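You operate a simulated robot arm through the tools that you are given. There is no shell and no other tool. Be economical: measure what you need, move in short steps, check, and stop when the job is done.

You are at the controls of a simulated robot arm. One attempt, no reset.

## Task
Cap the middle outlet and pressure-test it at about 100 psi.
Fine: in this order: swing the cap shut, turn it tight, ease the black handle wide open, throttle up by the middle gauge. Leave the other controls as they are.

It is judged by the outcome, as a careful person would: the job done as asked, and still so three seconds after it is handed in. It fails if anything else is knocked over, pushed out of place, dropped, spilled or broken. A push-on lid holds only when it is set on centred and level and pressed home; a screw cap is set on level and turned clockwise until tight.

## Robot
A 6-joint arm with a two-finger parallel gripper, fixed in place. Base frame: the origin is at the foot of the arm, x ahead of it, y to its left, z up. Readings come in mm, degrees, newtons and seconds.
Its first joint turns from -166.0 to 166.0 degrees. Payload 3.91 kg.
The TCP is the grasp point between the finger pads, 30 mm short of the fingertips. In the tool frame z runs along the fingers and y along their closing line. Largest opening 110 mm; finger width 20, thickness 10; the body of the gripper, 48 by 112 mm, starts 55 mm behind the TCP.
Orientation is that of the tool frame in the base frame, as a unit quaternion [w, x, y, z]. With the fingers straight down and closing along the base's y, the tool's x points along the base's -x, its y along +y and its z along -z.

## Interface
- The arm moves only by the tool send_rows. Its argument "steps" is a list of rows, each an object of numbers (a shift or turn left out is 0, a gripper value left out holds the last): "dx", "dy", "dz": the shift along the base's x, y, z in units of 150 mm (1.0 is 150 mm); "ax", "ay", "az": the turn, a rotation vector about the base's x, y, z in units of 120 degrees (1.0 is 120 degrees); "hand": the finger opening in mm, from 0 to 110. In form: [{"dx": .., "dy": .., "dz": .., "ax": .., "ay": .., "az": .., "hand": ..}, ...]. A call has 1 to 10 rows; each row is the pose to reach, as a shift and turn from the pose commanded when the call began. A call with a number of a shift or a turn outside -1 to 1 is refused whole. Rows are played at 5 a second. More than 50 mm and 8.6 degrees between two rows, or a gripper value outside its range, and nothing of the call is played. Where a pose cannot be reached the arm comes as near as it can. A force on the tool above 40 N (or 10 N above the force at the start of the call, whichever is more), or a blocked arm, ends the call early, and 0.2 s more pass. The fingers move at their own pace (about 45 mm/s each) and stop on an object; they squeeze with about 27 N. The grip force told is the motor's: it shows also when the fingers shut on nothing. Time passes only in rows, and 0.2 s behind the last, so rows that repeat a pose let the fingers close. The reply holds the time, the measured pose of the TCP, the force on the tool along the base axes, the opening and the grip force, in the units named above and with some noise, and new pictures: "pictures" is both (left out), scene, wrist or none.
- Cameras (640 x 400 px; columns grow to the right, rows downward): "scene" is fixed at [220.8, -500.2, 1388.4]; the picture's right is [0.93, -0.37, 0.00], its down [-0.17, -0.44, -0.88] and it looks along [0.32, 0.82, -0.47] (base axes); focal length 289 px, centre (320, 200). "wrist" rides on the gripper at [-36, 0, -57] in the tool frame; the picture's right is [0.00, -1.00, 0.00], its down [0.97, 0.00, -0.24] and it looks along [0.24, 0.00, 0.97] (tool axes); focal length 218 px, centre (320, 200). There is no depth. A picture from a camera that has moved, and an enlarged one, comes with that camera's place and axes in the base frame and with its lens.
- slide_trunk(by): slides the trunk up (or, below 0, down) by that many mm; the arm rides with it, the base frame stays. It gives what a move gives, with no picture.
- close_up(camera, box): a new picture of the part [left, top, right, bottom] of that camera's present view, enlarged. It takes no simulated time.
- hand_in(): hands the job in; it is judged then, once.

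Go step by step. Nothing tells you positions but the pictures and the camera data: compare them with the known pose of the tool, close in by small moves and look again before you grip or let go. The budget is 120 turns and 170 pictures, counting those below and the enlarged ones. Unless the task says otherwise, let go and move clear before handing in, and close with one line.

The tools are called after "Call:" by a JSON object that holds its "op" and its "data". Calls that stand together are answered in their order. send_rows: Moves the arm, as the interface text tells. Its arguments: {"type":"object","properties":{"steps":{"type":"array"},"pictures":{"type":"string","enum":["both","scene","wrist","none"]}},"required":["steps"]} The other tools are called the same way: slide_trunk (by) slides the trunk up or down; close_up (camera, box) takes an enlarged picture of a part of a camera's view; hand_in () hands the job in.

At the start:

```text
t: 0.0
eef_pos: [469.6, 173.4, 1196.5]
ee_rot: [0.001, 0.0, 1.0, 0.001]
contact_force: [-0.6, 0.5, -0.2]
gripper_width: 110.1
gripper_force: 0.1
trunk travel left (down, up): [-575.0, 35.0]
```

scene: 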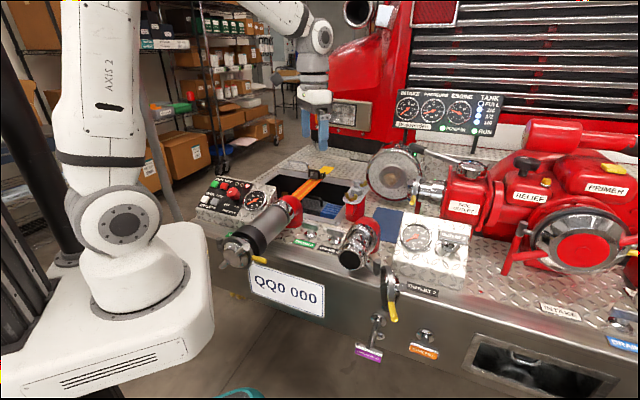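
wrist: 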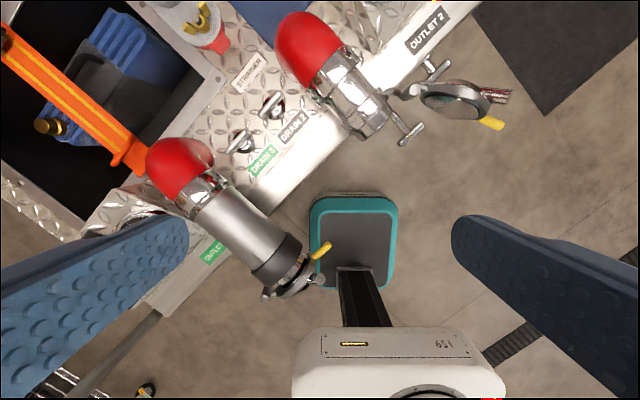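

I see a fire-engine pump panel with outlets, a hinged cap by outlet 2, gauges and levers. I'll look closer before moving.

Call:
{"op": "close_up", "data": {"camera": "scene", "box": [320, 200, 480, 300]}}

Call:
{"op": "close_up", "data": {"camera": "scene", "box": [340, 260, 500, 360]}}

Call:
{"op": "close_up", "data": {"camera": "scene", "box": [180, 150, 340, 250]}}

Call:
{"op": "close_up", "data": {"camera": "scene", "box": [480, 260, 640, 360]}}

Call:
{"op": "close_up", "data": {"camera": "scene", "box": [360, 60, 520, 160]}}

Call:
{"op": "close_up", "data": {"camera": "wrist", "box": [270, 0, 526, 160]}}

```text
4.00 times, centred on (400, 250) of scene
camera zoom: at [220.8, -500.2, 1388.4], right [0.93, -0.37, 0.0], down [-0.17, -0.44, -0.88], along [0.32, 0.82, -0.47], focal length 1157 px, centre (0, 0)
```

zoom: 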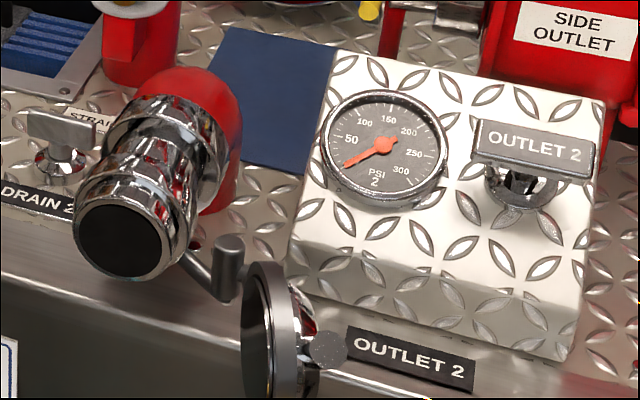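

```text
4.00 times, centred on (420, 310) of scene
camera zoom: at [220.8, -500.2, 1388.4], right [0.93, -0.37, 0.0], down [-0.17, -0.44, -0.88], along [0.32, 0.82, -0.47], focal length 1157 px, centre (-80, -240)
```

zoom: 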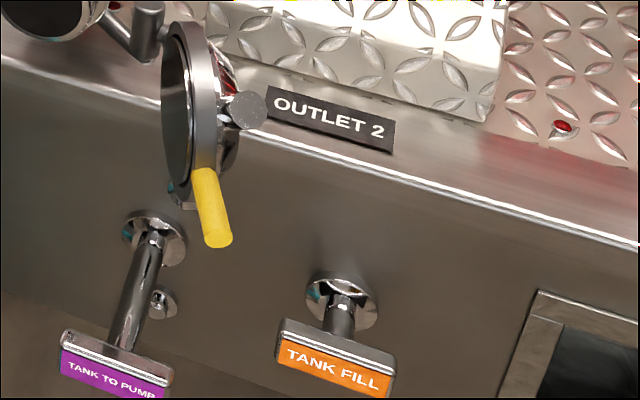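

```text
4.00 times, centred on (260, 200) of scene
camera zoom: at [220.8, -500.2, 1388.4], right [0.93, -0.37, 0.0], down [-0.17, -0.44, -0.88], along [0.32, 0.82, -0.47], focal length 1157 px, centre (560, 200)
```

zoom: 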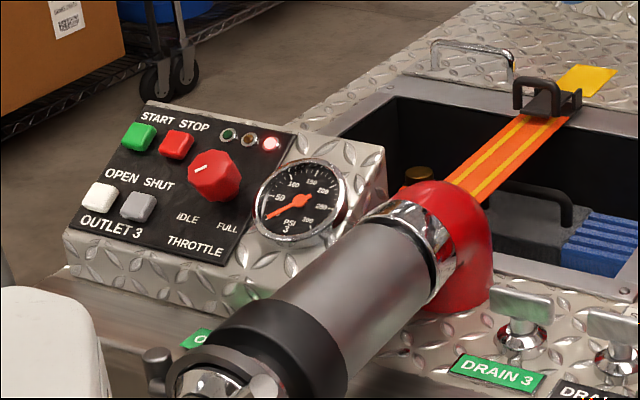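

```text
4.00 times, centred on (560, 310) of scene
camera zoom: at [220.8, -500.2, 1388.4], right [0.93, -0.37, 0.0], down [-0.17, -0.44, -0.88], along [0.32, 0.82, -0.47], focal length 1157 px, centre (-640, -240)
```

zoom: 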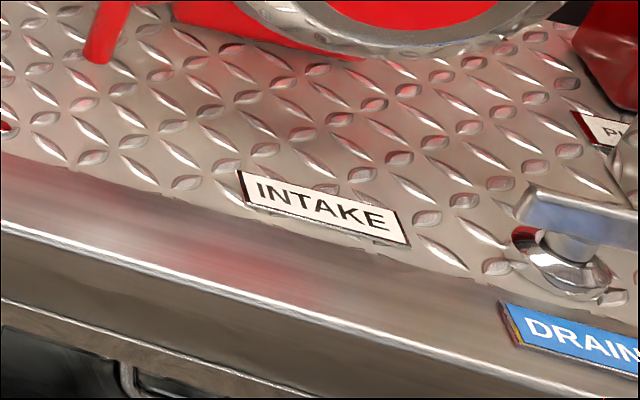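

```text
4.00 times, centred on (440, 110) of scene
camera zoom: at [220.8, -500.2, 1388.4], right [0.93, -0.37, 0.0], down [-0.17, -0.44, -0.88], along [0.32, 0.82, -0.47], focal length 1157 px, centre (-160, 560)
```

zoom: 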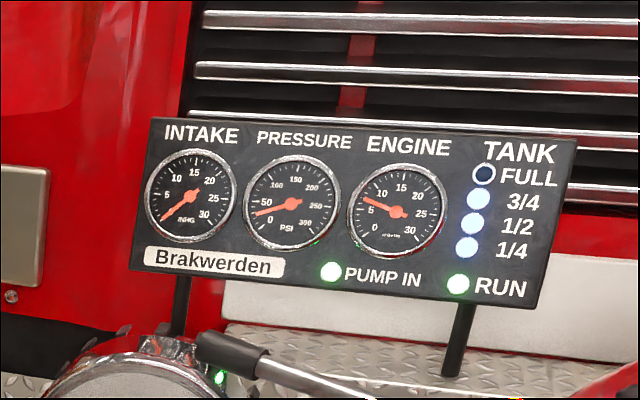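

```text
2.50 times, centred on (398, 80) of wrist
camera zoom: at [506.0, 172.6, 1253.2], right [0.0, -1.0, 0.0], down [-0.97, 0.0, 0.24], along [-0.24, 0.0, -0.97], focal length 546 px, centre (125, 500)
```

zoom: 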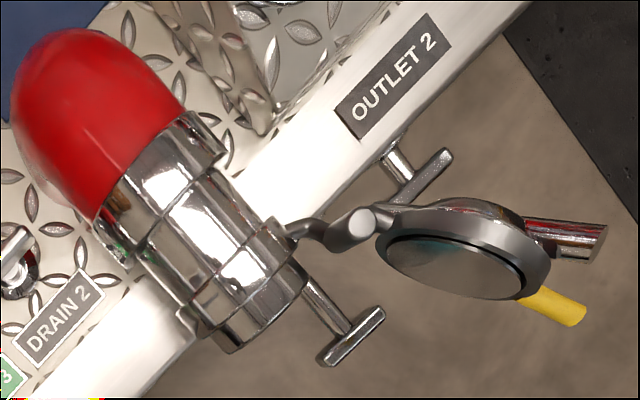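

The middle outlet is outlet 2: mouth near (540, 88, 834), its axis facing back toward the robot's right, with the cap swung open on its far (-y) side. I'll yaw the tool to square with the truck edge and come nearer for a better view.

Call:
{"op": "send_rows", "data": {"steps": [{"dx": -0.05, "dy": -0.17, "dz": -0.08, "az": 0.05}, {"dx": -0.12, "dy": -0.33, "dz": -0.16, "az": 0.1}, {"dx": -0.18, "dy": -0.5, "dz": -0.25, "az": 0.15}, {"dx": -0.24, "dy": -0.67, "dz": -0.33, "az": 0.2}, {"dx": -0.3, "dy": -0.83, "dz": -0.42, "az": 0.25}, {"dx": -0.35, "dy": -1, "dz": -0.5, "az": 0.294}]}}

```text
t: 1.4
eef_pos: [417.4, 23.1, 1120.8]
ee_rot: [0.0, -0.304, 0.953, 0.0]
contact_force: [-0.1, -0.4, -0.5]
gripper_width: 109.9
gripper_force: 0.1
trunk travel left (down, up): [-575.0, 35.0]
camera wrist: at [446.2, 43.4, 1178.2], right [0.58, -0.82, 0.0], down [-0.79, -0.56, 0.24], along [-0.2, -0.14, -0.97], focal length 218 px, centre (320, 200)
```

scene: 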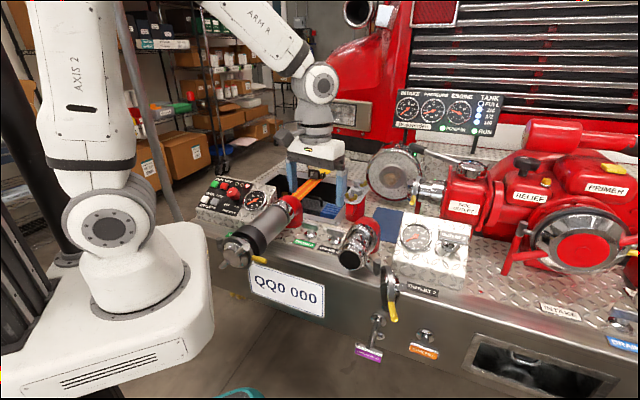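
wrist: 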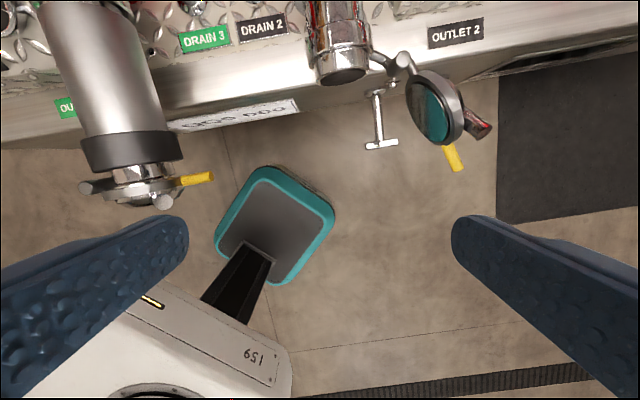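

Now I'll pitch the tool up toward the truck to view the outlet mouth and cap from the front.

Call:
{"op": "send_rows", "data": {"steps": [{"ax": 0.036, "ay": -0.051, "dz": -0.1, "dy": -0.03}, {"ax": 0.072, "ay": -0.102, "dz": -0.2, "dy": -0.06}, {"ax": 0.109, "ay": -0.154, "dz": -0.3, "dy": -0.1}, {"ax": 0.145, "ay": -0.205, "dz": -0.4, "dy": -0.13}, {"ax": 0.181, "ay": -0.256, "dz": -0.5, "dy": -0.17}, {"ax": 0.2175, "ay": -0.3075, "dz": -0.6, "dy": -0.2}, {"ax": 0.254, "ay": -0.359, "dz": -0.7, "dy": -0.23}]}}

```text
t: 3.0
eef_pos: [461.7, -31.5, 1000.1]
ee_rot: [0.422, -0.271, 0.854, 0.138]
contact_force: [0.7, -1.3, -0.1]
gripper_width: 110.3
gripper_force: 0.0
out of reach, approached as far as the arm can: row 5, 6, 7
trunk travel left (down, up): [-575.0, 35.0]
camera wrist: at [442.0, -46.3, 1063.6], right [0.58, -0.82, -0.01], down [-0.64, -0.45, -0.63], along [0.51, 0.36, -0.78], focal length 218 px, centre (320, 200)
```

scene: 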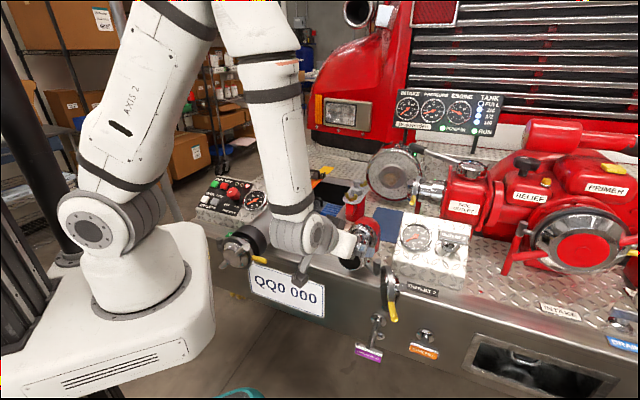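
wrist: 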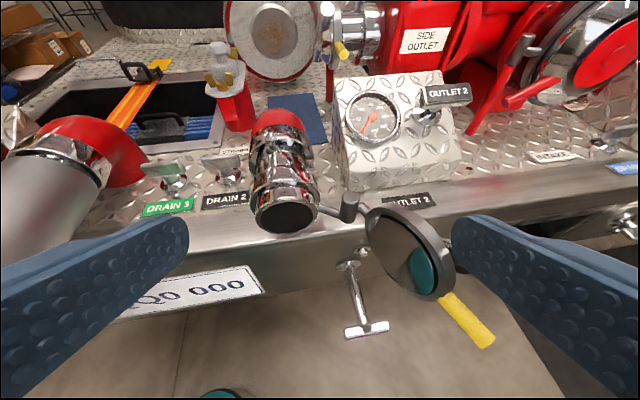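

The outlet mouth is at about (537, 72, 849), hinge pin at (592, 17, 851), open cap at (577, -63, 852); the truck edge runs at 45°. The arm is too folded for horizontal work, so I'll raise the tool and lower the trunk, in turns.

Call:
{"op": "send_rows", "data": {"steps": [{"dz": 0.25}, {"dz": 0.5}, {"dz": 0.75}, {"dz": 1.0}], "pictures": "none"}}

Call:
{"op": "slide_trunk", "data": {"by": -150}}

Call:
{"op": "send_rows", "data": {"steps": [{"dz": 0.25}, {"dz": 0.5}, {"dz": 0.75}, {"dz": 1.0}], "pictures": "none"}}

Call:
{"op": "slide_trunk", "data": {"by": -150}}

```text
t: 4.0
eef_pos: [457.9, -31.2, 1151.5]
ee_rot: [0.424, -0.271, 0.854, 0.135]
contact_force: [-0.5, 0.9, 0.0]
gripper_width: 109.9
gripper_force: 0.0
trunk travel left (down, up): [-575.0, 35.0]
```

```text
t: 5.8
eef_pos: [457.3, -32.1, 1001.5]
ee_rot: [0.424, -0.272, 0.853, 0.135]
contact_force: [0.0, -0.6, 0.3]
gripper_width: 110.0
gripper_force: 0.1
trunk travel left (down, up): [-425.0, 185.0]
```

```text
t: 6.8
eef_pos: [458.2, -32.0, 1153.2]
ee_rot: [0.423, -0.272, 0.854, 0.135]
contact_force: [0.2, 0.0, -0.4]
gripper_width: 109.9
gripper_force: 0.1
trunk travel left (down, up): [-425.0, 185.0]
```

```text
t: 8.5
eef_pos: [458.3, -31.9, 1002.5]
ee_rot: [0.424, -0.271, 0.854, 0.134]
contact_force: [0.4, 0.3, -0.3]
gripper_width: 110.1
gripper_force: 0.1
trunk travel left (down, up): [-275.0, 335.0]
```

Measured: cap arm is open about 116°, with a yellow lug pointing radially out at about (554,-106)→(540,-148), z≈849. I'll return the tool to vertical with fingers closed so I can push the cap from behind via the yellow lug.

Call:
{"op": "send_rows", "data": {"steps": [{"ax": -0.036, "ay": 0.051, "hand": 0}, {"ax": -0.072, "ay": 0.102}, {"ax": -0.109, "ay": 0.154}, {"ax": -0.145, "ay": 0.205}, {"ax": -0.181, "ay": 0.256}, {"ax": -0.2175, "ay": 0.3075}, {"ax": -0.256, "ay": 0.362}], "pictures": "none"}}

```text
t: 10.1
eef_pos: [457.8, -31.9, 1002.3]
ee_rot: [-0.005, -0.303, 0.953, -0.002]
contact_force: [-0.1, 0.5, -0.4]
gripper_width: 0.0
gripper_force: 26.8
trunk travel left (down, up): [-275.0, 335.0]
```

Tool vertical again. Now I move to above the spot behind the yellow lug.

Call:
{"op": "send_rows", "data": {"steps": [{"dx": 0.2, "dy": -0.18, "az": 0.02}, {"dx": 0.4, "dy": -0.36, "az": 0.04}, {"dx": 0.6, "dy": -0.55, "az": 0.06}, {"dx": 0.787, "dy": -0.727, "az": 0.081}, {"dx": 0.787, "dy": -0.727, "dz": -0.2, "az": 0.081}]}}

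```text
t: 11.3
eef_pos: [576.9, -140.9, 971.7]
ee_rot: [-0.003, -0.383, 0.924, -0.001]
contact_force: [0.2, 0.5, 0.1]
gripper_width: 0.0
gripper_force: 27.1
trunk travel left (down, up): [-275.0, 335.0]
camera wrist: at [602.8, -116.0, 1028.9], right [0.71, -0.71, 0.0], down [-0.68, -0.69, 0.25], along [-0.18, -0.17, -0.97], focal length 218 px, centre (320, 200)
```

scene: 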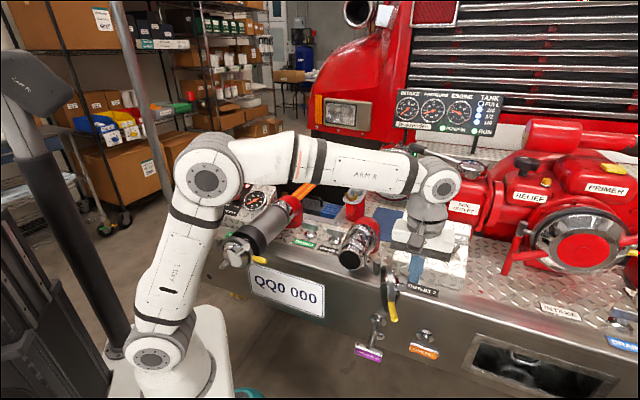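
wrist: 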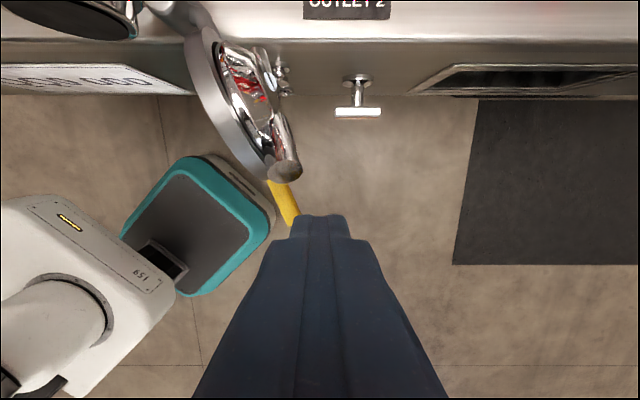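

Yellow lug lies just left of the fingertips. I'll shift a bit further right to clear the chrome lug, then descend to push height.

Call:
{"op": "send_rows", "data": {"steps": [{"dx": 0.053, "dy": -0.053}, {"dx": 0.053, "dy": -0.057, "dz": -0.26}, {"dx": 0.053, "dy": -0.057, "dz": -0.52}, {"dx": 0.053, "dy": -0.057, "dz": -0.77}]}}

Call:
{"op": "close_up", "data": {"camera": "scene", "box": [320, 200, 480, 300]}}

```text
t: 12.3
eef_pos: [583.4, -149.8, 858.4]
ee_rot: [-0.003, -0.382, 0.924, -0.002]
contact_force: [0.6, -0.2, -0.4]
gripper_width: 0.1
gripper_force: 26.9
trunk travel left (down, up): [-275.0, 335.0]
camera wrist: at [610.2, -124.9, 914.4], right [0.71, -0.71, 0.0], down [-0.69, -0.68, 0.25], along [-0.17, -0.18, -0.97], focal length 218 px, centre (320, 200)
```

scene: 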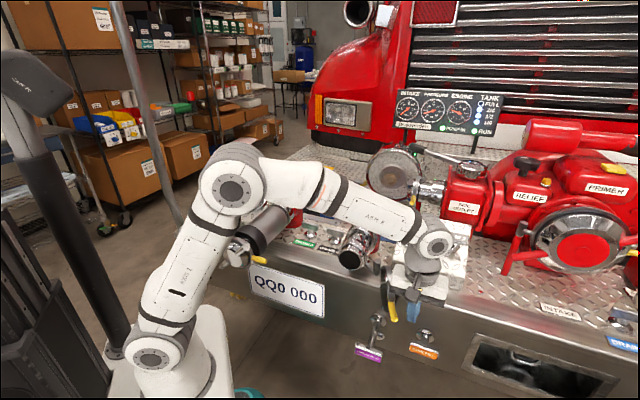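
wrist: 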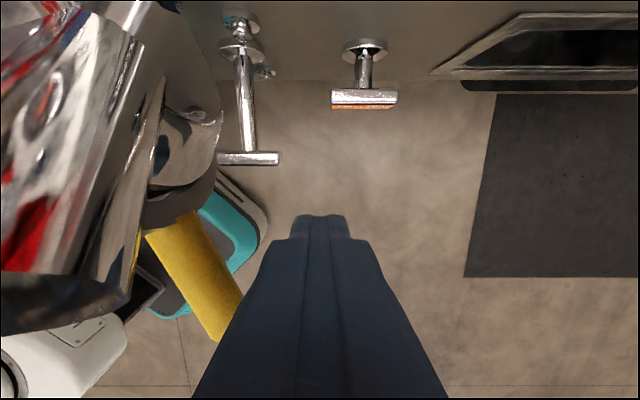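

```text
4.00 times, centred on (400, 250) of scene
camera zoom: at [220.8, -500.2, 1388.4], right [0.93, -0.37, 0.0], down [-0.17, -0.44, -0.88], along [0.32, 0.82, -0.47], focal length 1157 px, centre (0, 0)
```

zoom: 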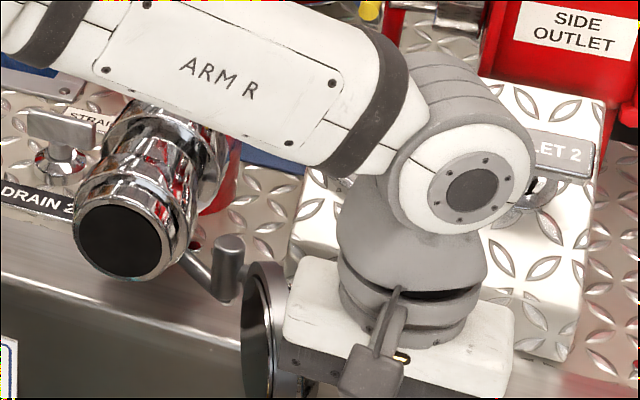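

Fingers are behind the yellow lug. I'll push it along the hinge arc, first half.

Call:
{"op": "send_rows", "data": {"steps": [{"dx": -0.087, "dy": 0.089}, {"dx": -0.175, "dy": 0.105}, {"dx": -0.262, "dy": 0.129}, {"dx": -0.347, "dy": 0.161}, {"dx": -0.428, "dy": 0.199}, {"dx": -0.505, "dy": 0.245}, {"dx": -0.579, "dy": 0.298}, {"dx": -0.647, "dy": 0.356}, {"dx": -0.711, "dy": 0.421}]}}

```text
t: 14.3
eef_pos: [477.8, -87.5, 856.4]
ee_rot: [-0.003, -0.383, 0.924, -0.001]
contact_force: [-0.2, 0.2, -0.1]
gripper_width: 0.0
gripper_force: 27.1
trunk travel left (down, up): [-275.0, 335.0]
camera wrist: at [504.0, -61.7, 913.3], right [0.71, -0.71, 0.0], down [-0.68, -0.69, 0.25], along [-0.18, -0.17, -0.97], focal length 218 px, centre (320, 200)
```

scene: 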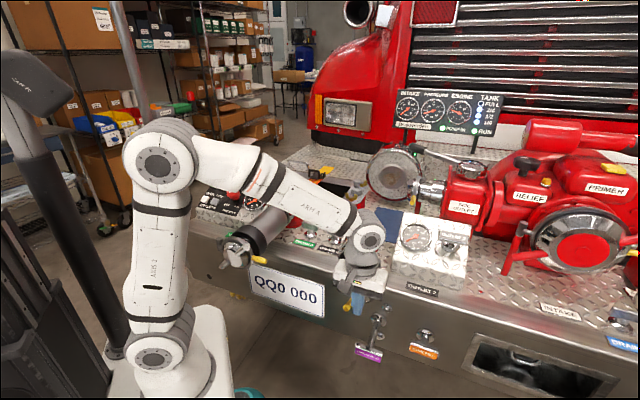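
wrist: 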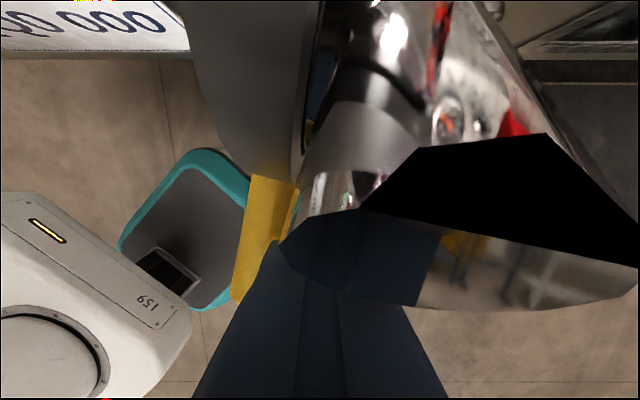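

The cap follows with no force. Continuing the arc.

Call:
{"op": "send_rows", "data": {"steps": [{"dx": -0.064, "dy": 0.075}, {"dx": -0.115, "dy": 0.149}, {"dx": -0.159, "dy": 0.227}, {"dx": -0.197, "dy": 0.309}, {"dx": -0.227, "dy": 0.395}, {"dx": -0.249, "dy": 0.482}, {"dx": -0.264, "dy": 0.571}, {"dx": -0.271, "dy": 0.661}, {"dx": -0.271, "dy": 0.751}, {"dx": -0.262, "dy": 0.841}]}}

```text
t: 16.5
eef_pos: [437.4, 40.7, 857.6]
ee_rot: [-0.003, -0.383, 0.924, -0.001]
contact_force: [-7.1, 1.1, 4.6]
gripper_width: 0.0
gripper_force: 27.0
trunk travel left (down, up): [-275.0, 335.0]
camera wrist: at [464.0, 65.0, 914.1], right [0.71, -0.71, 0.0], down [-0.69, -0.69, 0.25], along [-0.17, -0.17, -0.97], focal length 218 px, centre (320, 200)
```

scene: 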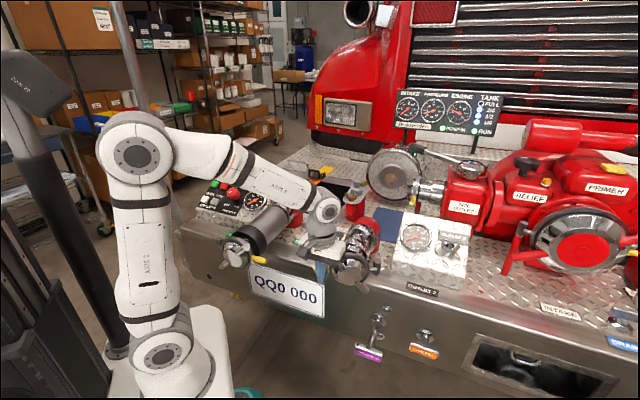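
wrist: 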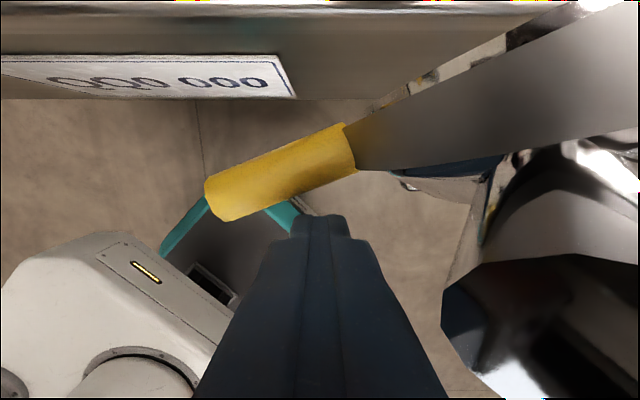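

Almost shut, light contact only. Final part of the swing.

Call:
{"op": "send_rows", "data": {"steps": [{"dx": 0.024, "dy": 0.075}, {"dx": 0.048, "dy": 0.161}, {"dx": 0.079, "dy": 0.246}, {"dx": 0.118, "dy": 0.327}, {"dx": 0.14, "dy": 0.365}, {"dx": 0.164, "dy": 0.405}, {"dx": 0.19, "dy": 0.442}, {"dx": 0.217, "dy": 0.478}]}}

Call:
{"op": "close_up", "data": {"camera": "scene", "box": [300, 210, 412, 280]}}

```text
t: 18.3
eef_pos: [465.5, 103.9, 854.7]
ee_rot: [-0.011, -0.382, 0.924, -0.004]
contact_force: [-12.0, -13.4, 6.3]
gripper_width: 0.2
gripper_force: 26.7
trunk travel left (down, up): [-275.0, 335.0]
stopped in row 8: the force on the tool passed its limit (the readings are from after the stop); the commanded pose is now the measured one
camera wrist: at [491.7, 130.2, 912.2], right [0.71, -0.71, 0.0], down [-0.68, -0.68, 0.26], along [-0.19, -0.18, -0.97], focal length 218 px, centre (320, 200)
```

scene: 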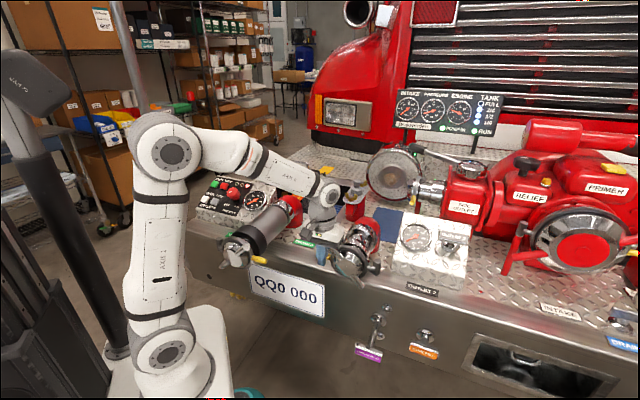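
wrist: 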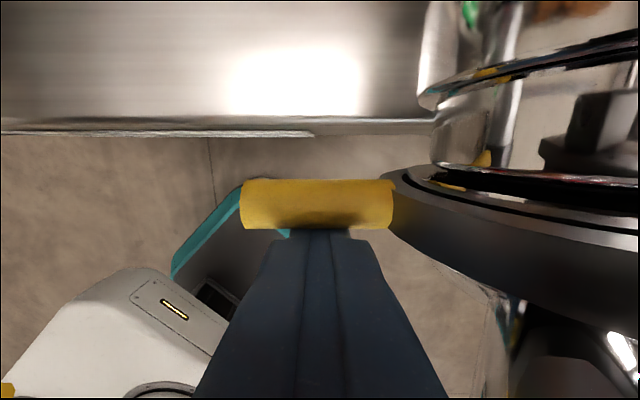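

```text
5.71 times, centred on (356, 245) of scene
camera zoom: at [220.8, -500.2, 1388.4], right [0.93, -0.37, 0.0], down [-0.17, -0.44, -0.88], along [0.32, 0.82, -0.47], focal length 1654 px, centre (114, -57)
```

zoom: 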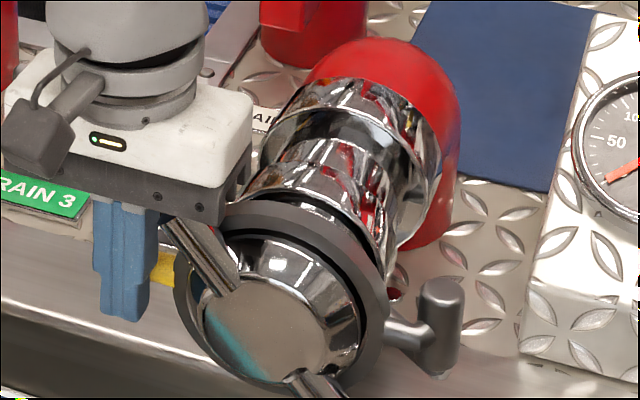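

The cap is shut against the mouth; its turning dome has two chrome lugs (upper-left, lower-right) and the yellow tab sits on the carrier ring. I'll back off, and check it stays shut.

Call:
{"op": "send_rows", "data": {"steps": [{"dx": -0.05, "dy": -0.05}, {"dx": -0.15, "dy": -0.15}, {"dx": -0.3, "dy": -0.3}, {"dx": -0.4, "dy": -0.5, "dz": 0.2}, {"dx": -0.4, "dy": -0.7, "dz": 0.45}, {"dx": -0.4, "dy": -0.9, "dz": 0.7}]}}

Call:
{"op": "close_up", "data": {"camera": "scene", "box": [300, 210, 412, 280]}}

```text
t: 19.7
eef_pos: [407.2, -28.0, 959.2]
ee_rot: [-0.01, -0.383, 0.924, -0.002]
contact_force: [-0.4, 0.9, -0.8]
gripper_width: 0.0
gripper_force: 27.3
trunk travel left (down, up): [-275.0, 335.0]
camera wrist: at [433.2, -2.5, 1016.3], right [0.71, -0.71, 0.0], down [-0.68, -0.68, 0.26], along [-0.19, -0.18, -0.97], focal length 218 px, centre (320, 200)
```

scene: 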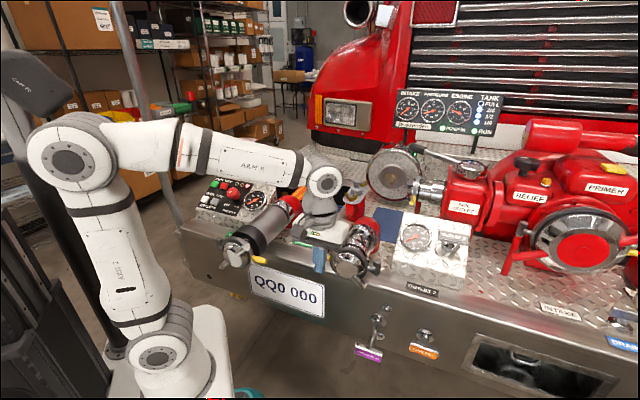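
wrist: 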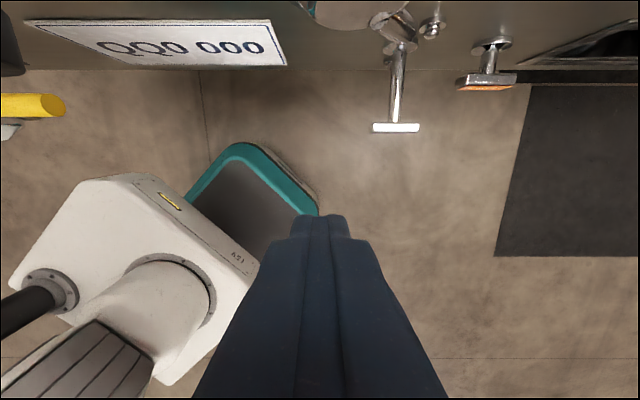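

```text
5.71 times, centred on (356, 245) of scene
camera zoom: at [220.8, -500.2, 1388.4], right [0.93, -0.37, 0.0], down [-0.17, -0.44, -0.88], along [0.32, 0.82, -0.47], focal length 1654 px, centre (114, -57)
```

zoom: 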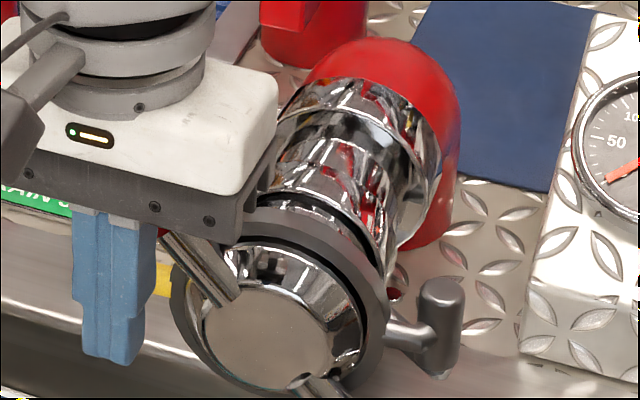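

It stays shut. Now pitch the tool toward horizontal, facing the cap.

Call:
{"op": "send_rows", "data": {"steps": [{"ax": 0.05, "ay": -0.05, "dx": 0.03, "dy": 0.02}, {"ax": 0.1, "ay": -0.1, "dx": 0.06, "dy": 0.04}, {"ax": 0.15, "ay": -0.15, "dx": 0.1, "dy": 0.05}, {"ax": 0.2, "ay": -0.2, "dx": 0.15, "dy": 0.05}, {"ax": 0.25, "ay": -0.25, "dx": 0.2, "dy": 0.05}, {"ax": 0.3, "ay": -0.3, "dx": 0.25, "dy": 0.05}, {"ax": 0.35, "ay": -0.35, "dx": 0.25, "dy": 0.05, "hand": 60}]}}

```text
t: 21.3
eef_pos: [444.5, -20.9, 960.2]
ee_rot: [0.45, -0.335, 0.806, 0.187]
contact_force: [-0.5, -0.1, -0.1]
gripper_width: 32.6
gripper_force: 0.0
trunk travel left (down, up): [-275.0, 335.0]
camera wrist: at [423.9, -42.7, 1020.6], right [0.71, -0.71, 0.0], down [-0.5, -0.5, -0.7], along [0.49, 0.5, -0.71], focal length 218 px, centre (320, 200)
```

scene: 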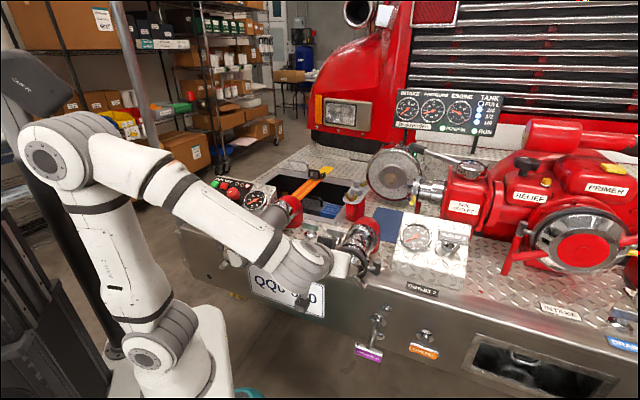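
wrist: 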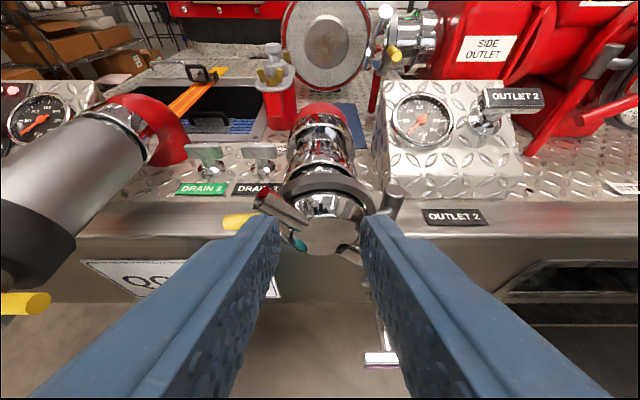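

Good view: cap in front. Finish the pitch to horizontal and lower to cap height.

Call:
{"op": "send_rows", "data": {"steps": [{"ax": 0.04, "ay": -0.04, "dz": -0.15, "hand": 60}, {"ax": 0.08, "ay": -0.08, "dz": -0.3, "dx": -0.03, "dy": -0.03}, {"ax": 0.12, "ay": -0.12, "dz": -0.45, "dx": -0.06, "dy": -0.06}, {"ax": 0.16, "ay": -0.16, "dz": -0.6, "dx": -0.08, "dy": -0.08}, {"ax": 0.186, "ay": -0.186, "dz": -0.7, "dx": -0.08, "dy": -0.08}]}}

```text
t: 22.5
eef_pos: [436.3, -36.8, 855.9]
ee_rot: [0.653, -0.272, 0.653, 0.271]
contact_force: [0.4, 0.9, 0.1]
gripper_width: 60.1
gripper_force: 0.0
out of reach, approached as far as the arm can: row 5
trunk travel left (down, up): [-275.0, 335.0]
camera wrist: at [396.2, -77.2, 891.6], right [0.71, -0.7, 0.0], down [-0.17, -0.17, -0.97], along [0.68, 0.69, -0.24], focal length 218 px, centre (320, 200)
```

scene: 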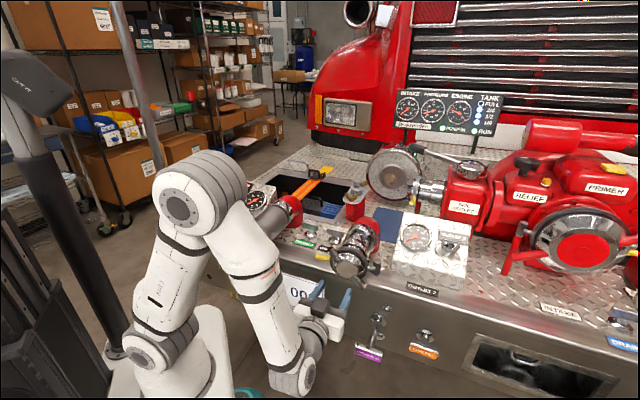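
wrist: 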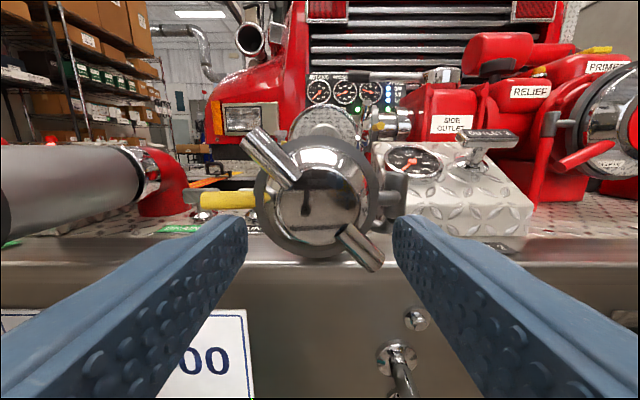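

Now squarely facing the cap, with lugs at 45° upper-left and lower-right. A closer look to centre the tool on it.

Call:
{"op": "close_up", "data": {"camera": "wrist", "box": [208, 130, 432, 270]}}

```text
2.86 times, centred on (320, 200) of wrist
camera zoom: at [396.2, -77.2, 891.6], right [0.71, -0.7, 0.0], down [-0.17, -0.17, -0.97], along [0.68, 0.69, -0.24], focal length 624 px, centre (320, 200)
```

zoom: 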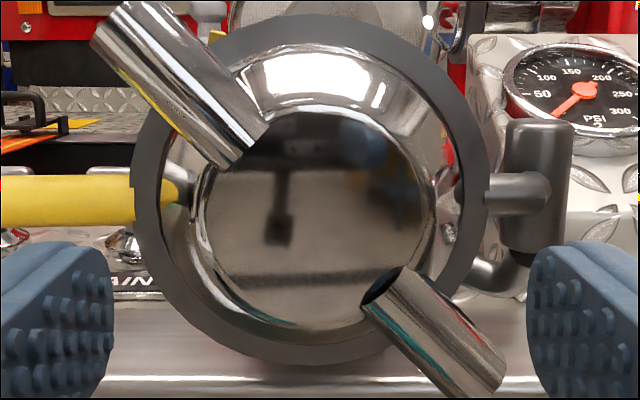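

Cap centre at z≈849.5, about 3 mm left of the tool axis. I'll centre and open fingers to 70, then advance so they straddle the dome, clear of the lugs.

Call:
{"op": "send_rows", "data": {"steps": [{"dx": -0.013, "dy": 0.013, "dz": -0.043, "hand": 70}, {"dx": 0.1, "dy": 0.127, "dz": -0.043}, {"dx": 0.2, "dy": 0.227, "dz": -0.043}, {"dx": 0.28, "dy": 0.307, "dz": -0.043}], "pictures": "wrist"}}

Call:
{"op": "close_up", "data": {"camera": "scene", "box": [300, 210, 412, 280]}}

```text
t: 23.5
eef_pos: [479.1, 10.8, 848.7]
ee_rot: [0.652, -0.271, 0.654, 0.271]
contact_force: [-0.5, -0.4, 0.3]
gripper_width: 70.1
gripper_force: 0.1
out of reach, approached as far as the arm can: row 1
trunk travel left (down, up): [-275.0, 335.0]
camera wrist: at [438.7, -29.8, 885.3], right [0.71, -0.71, 0.0], down [-0.17, -0.17, -0.97], along [0.68, 0.69, -0.24], focal length 218 px, centre (320, 200)
```

wrist: 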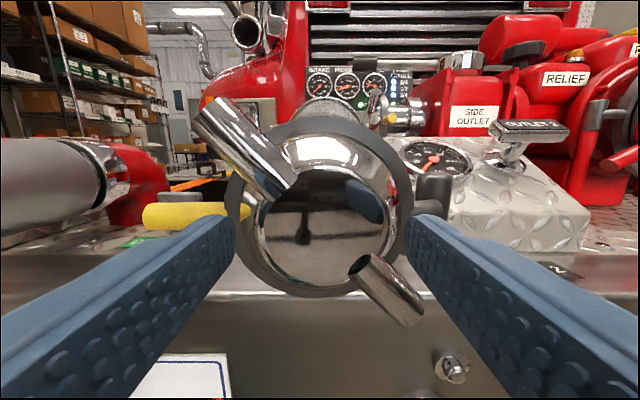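

```text
5.71 times, centred on (356, 245) of scene
camera zoom: at [220.8, -500.2, 1388.4], right [0.93, -0.37, 0.0], down [-0.17, -0.44, -0.88], along [0.32, 0.82, -0.47], focal length 1654 px, centre (114, -57)
```

zoom: 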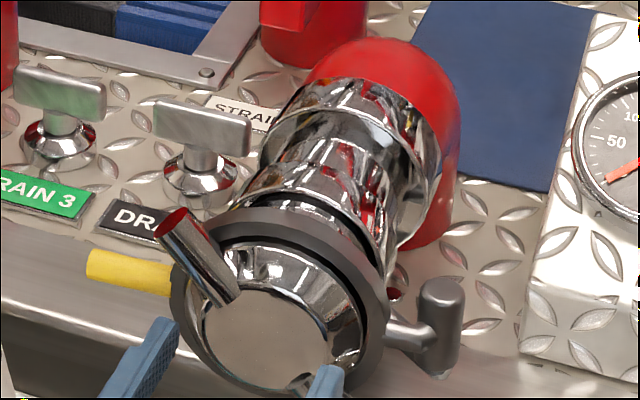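

Aligned. Advancing slowly the last bit to get the fingertips beside the lugs.

Call:
{"op": "send_rows", "data": {"steps": [{"dx": 0.03, "dy": 0.03}, {"dx": 0.06, "dy": 0.06}, {"dx": 0.085, "dy": 0.085}, {"dx": 0.1, "dy": 0.1}], "pictures": "wrist"}}

Call:
{"op": "close_up", "data": {"camera": "scene", "box": [300, 210, 412, 280]}}

```text
t: 24.5
eef_pos: [494.0, 25.5, 849.2]
ee_rot: [0.651, -0.272, 0.655, 0.271]
contact_force: [-1.3, -1.3, -0.6]
gripper_width: 70.3
gripper_force: 0.1
trunk travel left (down, up): [-275.0, 335.0]
camera wrist: at [453.6, -15.5, 885.1], right [0.71, -0.71, 0.0], down [-0.17, -0.17, -0.97], along [0.68, 0.69, -0.24], focal length 218 px, centre (320, 200)
```

wrist: 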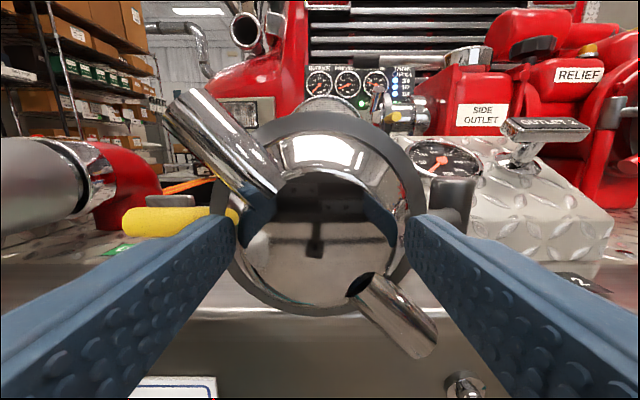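

```text
5.71 times, centred on (356, 245) of scene
camera zoom: at [220.8, -500.2, 1388.4], right [0.93, -0.37, 0.0], down [-0.17, -0.44, -0.88], along [0.32, 0.82, -0.47], focal length 1654 px, centre (114, -57)
```

zoom: 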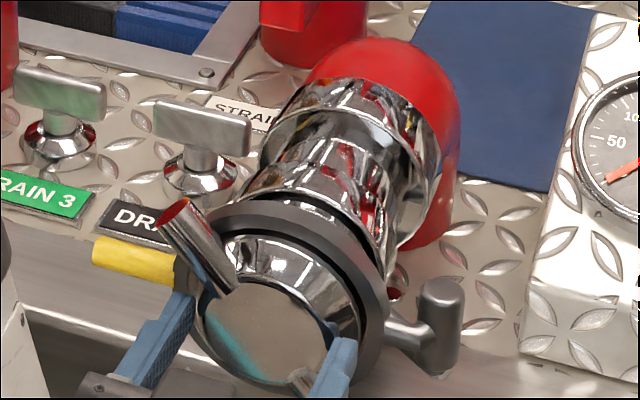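

Fingertips straddle the dome. Turn clockwise about the cap axis.

Call:
{"op": "send_rows", "data": {"steps": [{"ax": 0.041, "ay": 0.041}, {"ax": 0.082, "ay": 0.082}, {"ax": 0.124, "ay": 0.124}, {"ax": 0.165, "ay": 0.165}, {"ax": 0.206, "ay": 0.206}, {"ax": 0.247, "ay": 0.247}, {"ax": 0.288, "ay": 0.288}, {"ax": 0.33, "ay": 0.33}, {"ax": 0.371, "ay": 0.371}, {"ax": 0.412, "ay": 0.412}], "pictures": "wrist"}}

Call:
{"op": "close_up", "data": {"camera": "scene", "box": [300, 210, 412, 280]}}

```text
t: 26.7
eef_pos: [493.6, 24.3, 848.8]
ee_rot: [0.38, 0.153, 0.69, 0.596]
contact_force: [-0.9, -10.0, -5.7]
gripper_width: 73.5
gripper_force: 3.4
trunk travel left (down, up): [-275.0, 335.0]
camera wrist: at [478.1, -40.7, 861.0], right [0.24, -0.24, -0.94], down [-0.82, 0.47, -0.33], along [0.52, 0.85, -0.08], focal length 218 px, centre (320, 200)
```

wrist: 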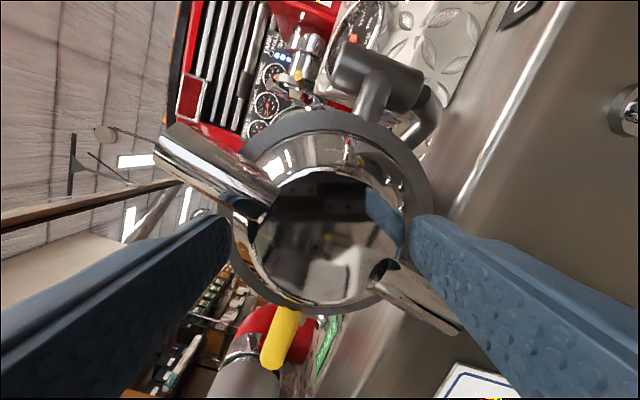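

```text
5.71 times, centred on (356, 245) of scene
camera zoom: at [220.8, -500.2, 1388.4], right [0.93, -0.37, 0.0], down [-0.17, -0.44, -0.88], along [0.32, 0.82, -0.47], focal length 1654 px, centre (114, -57)
```

zoom: 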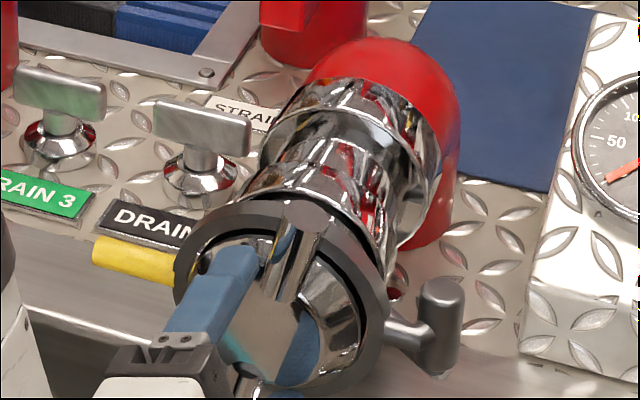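

The lugs turned about 45° with the fingers pushing. Continue clockwise.

Call:
{"op": "send_rows", "data": {"steps": [{"ax": 0.041, "ay": 0.041}, {"ax": 0.082, "ay": 0.082}, {"ax": 0.124, "ay": 0.124}, {"ax": 0.165, "ay": 0.165}, {"ax": 0.206, "ay": 0.206}, {"ax": 0.247, "ay": 0.247}, {"ax": 0.288, "ay": 0.288}, {"ax": 0.33, "ay": 0.33}, {"ax": 0.371, "ay": 0.371}, {"ax": 0.412, "ay": 0.412}], "pictures": "wrist"}}

Call:
{"op": "close_up", "data": {"camera": "scene", "box": [300, 210, 412, 280]}}

```text
t: 28.1
eef_pos: [491.3, 20.1, 849.9]
ee_rot: [0.149, 0.39, 0.589, 0.692]
contact_force: [-21.5, -25.2, -5.9]
gripper_width: 82.6
gripper_force: 13.4
trunk travel left (down, up): [-275.0, 335.0]
stopped in row 7: the force on the tool passed its limit (the readings are from after the stop); the commanded pose is now the measured one
camera wrist: at [476.0, -44.8, 836.3], right [-0.25, 0.26, -0.93], down [-0.81, 0.48, 0.35], along [0.54, 0.84, 0.09], focal length 218 px, centre (320, 200)
```

wrist: 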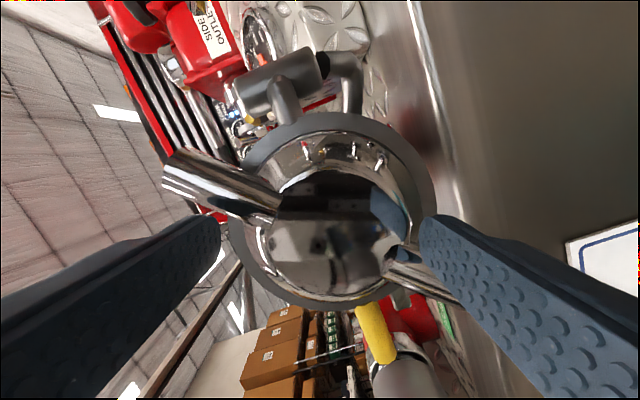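

```text
5.71 times, centred on (356, 245) of scene
camera zoom: at [220.8, -500.2, 1388.4], right [0.93, -0.37, 0.0], down [-0.17, -0.44, -0.88], along [0.32, 0.82, -0.47], focal length 1654 px, centre (114, -57)
```

zoom: 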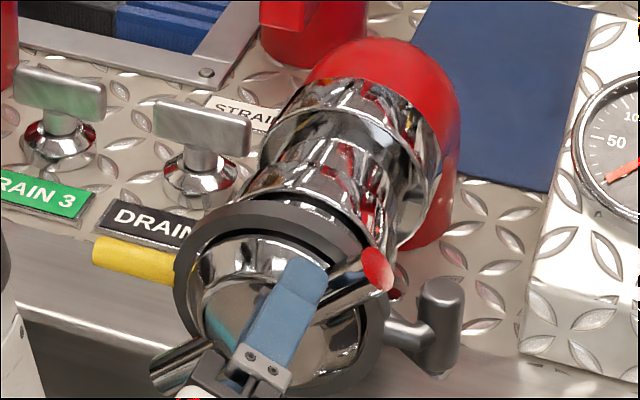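

The lugs have turned about 90°, but the fingers are spreading on the lugs and slipping outward. I'll ease back, open wider to push further out on the lugs, then continue.

Call:
{"op": "send_rows", "data": {"steps": [{"ax": -0.03, "ay": -0.03}, {"ax": -0.059, "ay": -0.059, "hand": 98}, {"ax": -0.059, "ay": -0.059, "dx": 0.005, "dy": 0.015}, {"ax": -0.059, "ay": -0.059, "dx": 0.009, "dy": 0.022}, {"ax": -0.059, "ay": -0.059, "dx": 0.009, "dy": 0.022}], "pictures": "none"}}

Call:
{"op": "close_up", "data": {"camera": "scene", "box": [300, 210, 412, 280]}}

Call:
{"op": "close_up", "data": {"camera": "wrist", "box": [160, 100, 480, 300]}}

```text
t: 29.4
eef_pos: [495.3, 25.8, 849.5]
ee_rot: [0.206, 0.335, 0.622, 0.677]
contact_force: [0.4, -0.2, 0.6]
gripper_width: 98.0
gripper_force: 0.0
trunk travel left (down, up): [-275.0, 335.0]
```

```text
5.71 times, centred on (356, 245) of scene
camera zoom: at [220.8, -500.2, 1388.4], right [0.93, -0.37, 0.0], down [-0.17, -0.44, -0.88], along [0.32, 0.82, -0.47], focal length 1654 px, centre (114, -57)
```

zoom: 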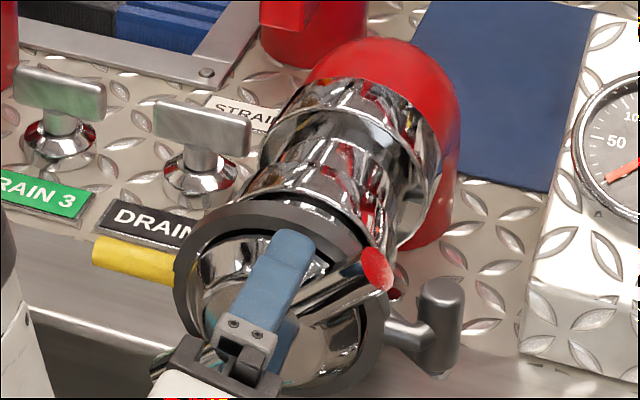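

```text
2.00 times, centred on (320, 200) of wrist
camera zoom: at [480.7, -39.9, 841.8], right [-0.14, 0.14, -0.98], down [-0.84, 0.51, 0.19], along [0.52, 0.85, 0.05], focal length 436 px, centre (320, 200)
```

zoom: 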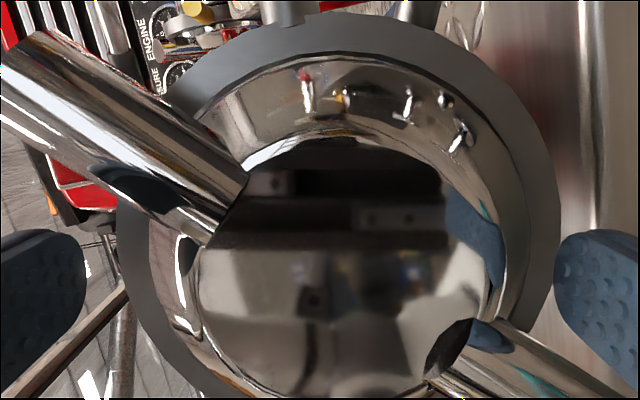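

Call:
{"op": "send_rows", "data": {"steps": [{"ax": 0.041, "ay": 0.041}, {"ax": 0.082, "ay": 0.082}, {"ax": 0.124, "ay": 0.124}, {"ax": 0.165, "ay": 0.165}, {"ax": 0.206, "ay": 0.206}, {"ax": 0.247, "ay": 0.247}, {"ax": 0.288, "ay": 0.288}, {"ax": 0.33, "ay": 0.33}, {"ax": 0.371, "ay": 0.371}, {"ax": 0.412, "ay": 0.412}], "pictures": "wrist"}}

Call:
{"op": "close_up", "data": {"camera": "scene", "box": [300, 210, 412, 280]}}

```text
t: 30.3
eef_pos: [496.8, 23.4, 851.0]
ee_rot: [0.136, 0.402, 0.582, 0.694]
contact_force: [-5.9, -4.5, -7.6]
gripper_width: 105.7
gripper_force: 7.6
trunk travel left (down, up): [-275.0, 335.0]
stopped in row 4: the arm was blocked; the commanded pose is now the measured one
camera wrist: at [480.3, -40.7, 836.4], right [-0.28, 0.29, -0.92], down [-0.79, 0.47, 0.39], along [0.54, 0.84, 0.1], focal length 218 px, centre (320, 200)
```

wrist: 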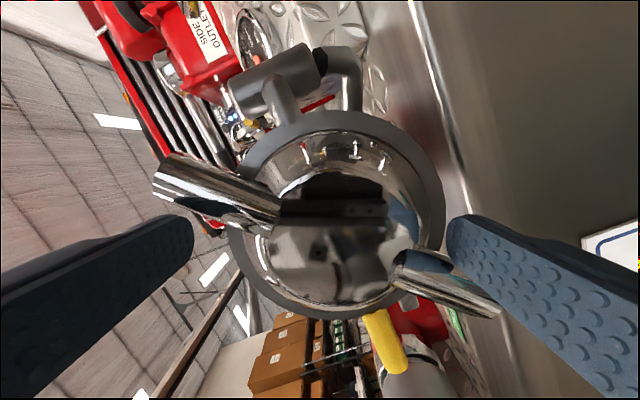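

```text
5.71 times, centred on (356, 245) of scene
camera zoom: at [220.8, -500.2, 1388.4], right [0.93, -0.37, 0.0], down [-0.17, -0.44, -0.88], along [0.32, 0.82, -0.47], focal length 1654 px, centre (114, -57)
```

zoom: 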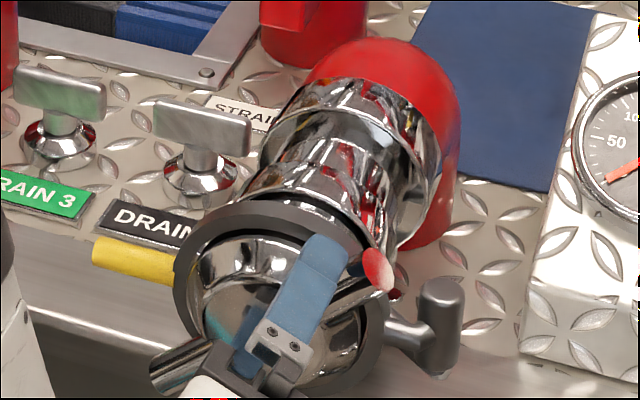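

The lugs stopped at the same angle as before, a quarter turn on, suggesting it's tight. I'll make one firmer test push with the fingers squeezing inward.

Call:
{"op": "send_rows", "data": {"steps": [{"ax": -0.04, "ay": -0.04}, {"ax": -0.08, "ay": -0.08}, {"ax": -0.1, "ay": -0.1, "hand": 72}, {"ax": -0.1, "ay": -0.1}, {"ax": -0.07, "ay": -0.07, "hand": 60}, {"ax": -0.04, "ay": -0.04}, {"ax": -0.01, "ay": -0.01}, {"ax": 0.02, "ay": 0.02}, {"ax": 0.05, "ay": 0.05}], "pictures": "none"}}

Call:
{"op": "close_up", "data": {"camera": "scene", "box": [300, 210, 412, 280]}}

```text
t: 31.7
eef_pos: [495.1, 23.4, 848.5]
ee_rot: [0.181, 0.361, 0.609, 0.683]
contact_force: [-18.5, -9.4, -8.2]
gripper_width: 77.6
gripper_force: 17.5
trunk travel left (down, up): [-275.0, 335.0]
stopped in row 6: the force on the tool passed its limit (the readings are from after the stop); the commanded pose is now the measured one
```

```text
5.71 times, centred on (356, 245) of scene
camera zoom: at [220.8, -500.2, 1388.4], right [0.93, -0.37, 0.0], down [-0.17, -0.44, -0.88], along [0.32, 0.82, -0.47], focal length 1654 px, centre (114, -57)
```

zoom: 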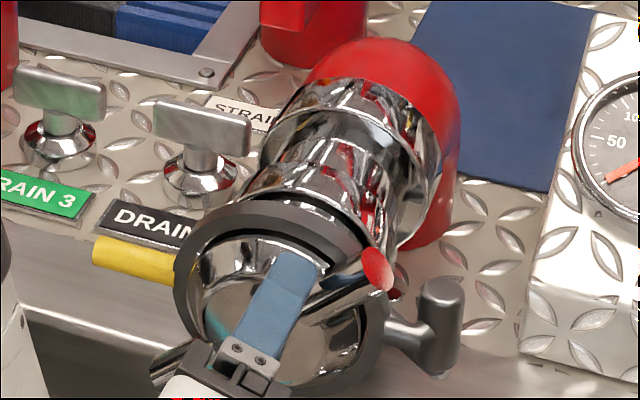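

The lug won't move further: the cap is tight. Back off and retreat straight out, unrolling the wrist.

Call:
{"op": "send_rows", "data": {"steps": [{"ax": -0.04, "ay": -0.04}, {"ax": -0.08, "ay": -0.08, "hand": 85}, {"ax": -0.08, "ay": -0.08, "dx": -0.1, "dy": -0.1}, {"ax": -0.08, "ay": -0.08, "dx": -0.2, "dy": -0.2}, {"ax": -0.1, "ay": -0.1, "dx": -0.3, "dy": -0.3}, {"ax": -0.14, "ay": -0.14, "dx": -0.35, "dy": -0.35}, {"ax": -0.18, "ay": -0.18, "dx": -0.35, "dy": -0.35}, {"ax": -0.22, "ay": -0.22, "dx": -0.35, "dy": -0.35}, {"ax": -0.26, "ay": -0.26, "dx": -0.35, "dy": -0.35}, {"ax": -0.3, "ay": -0.3, "dx": -0.35, "dy": -0.35}], "pictures": "none"}}

Call:
{"op": "close_up", "data": {"camera": "scene", "box": [300, 210, 412, 280]}}

```text
t: 33.9
eef_pos: [443.7, -29.0, 848.9]
ee_rot: [0.46, 0.062, 0.702, 0.54]
contact_force: [0.5, 0.8, -1.4]
gripper_width: 85.2
gripper_force: 0.0
trunk travel left (down, up): [-275.0, 335.0]
```

```text
5.71 times, centred on (356, 245) of scene
camera zoom: at [220.8, -500.2, 1388.4], right [0.93, -0.37, 0.0], down [-0.17, -0.44, -0.88], along [0.32, 0.82, -0.47], focal length 1654 px, centre (114, -57)
```

zoom: 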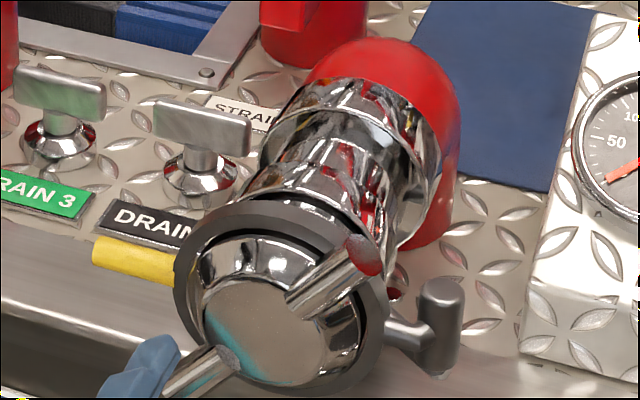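

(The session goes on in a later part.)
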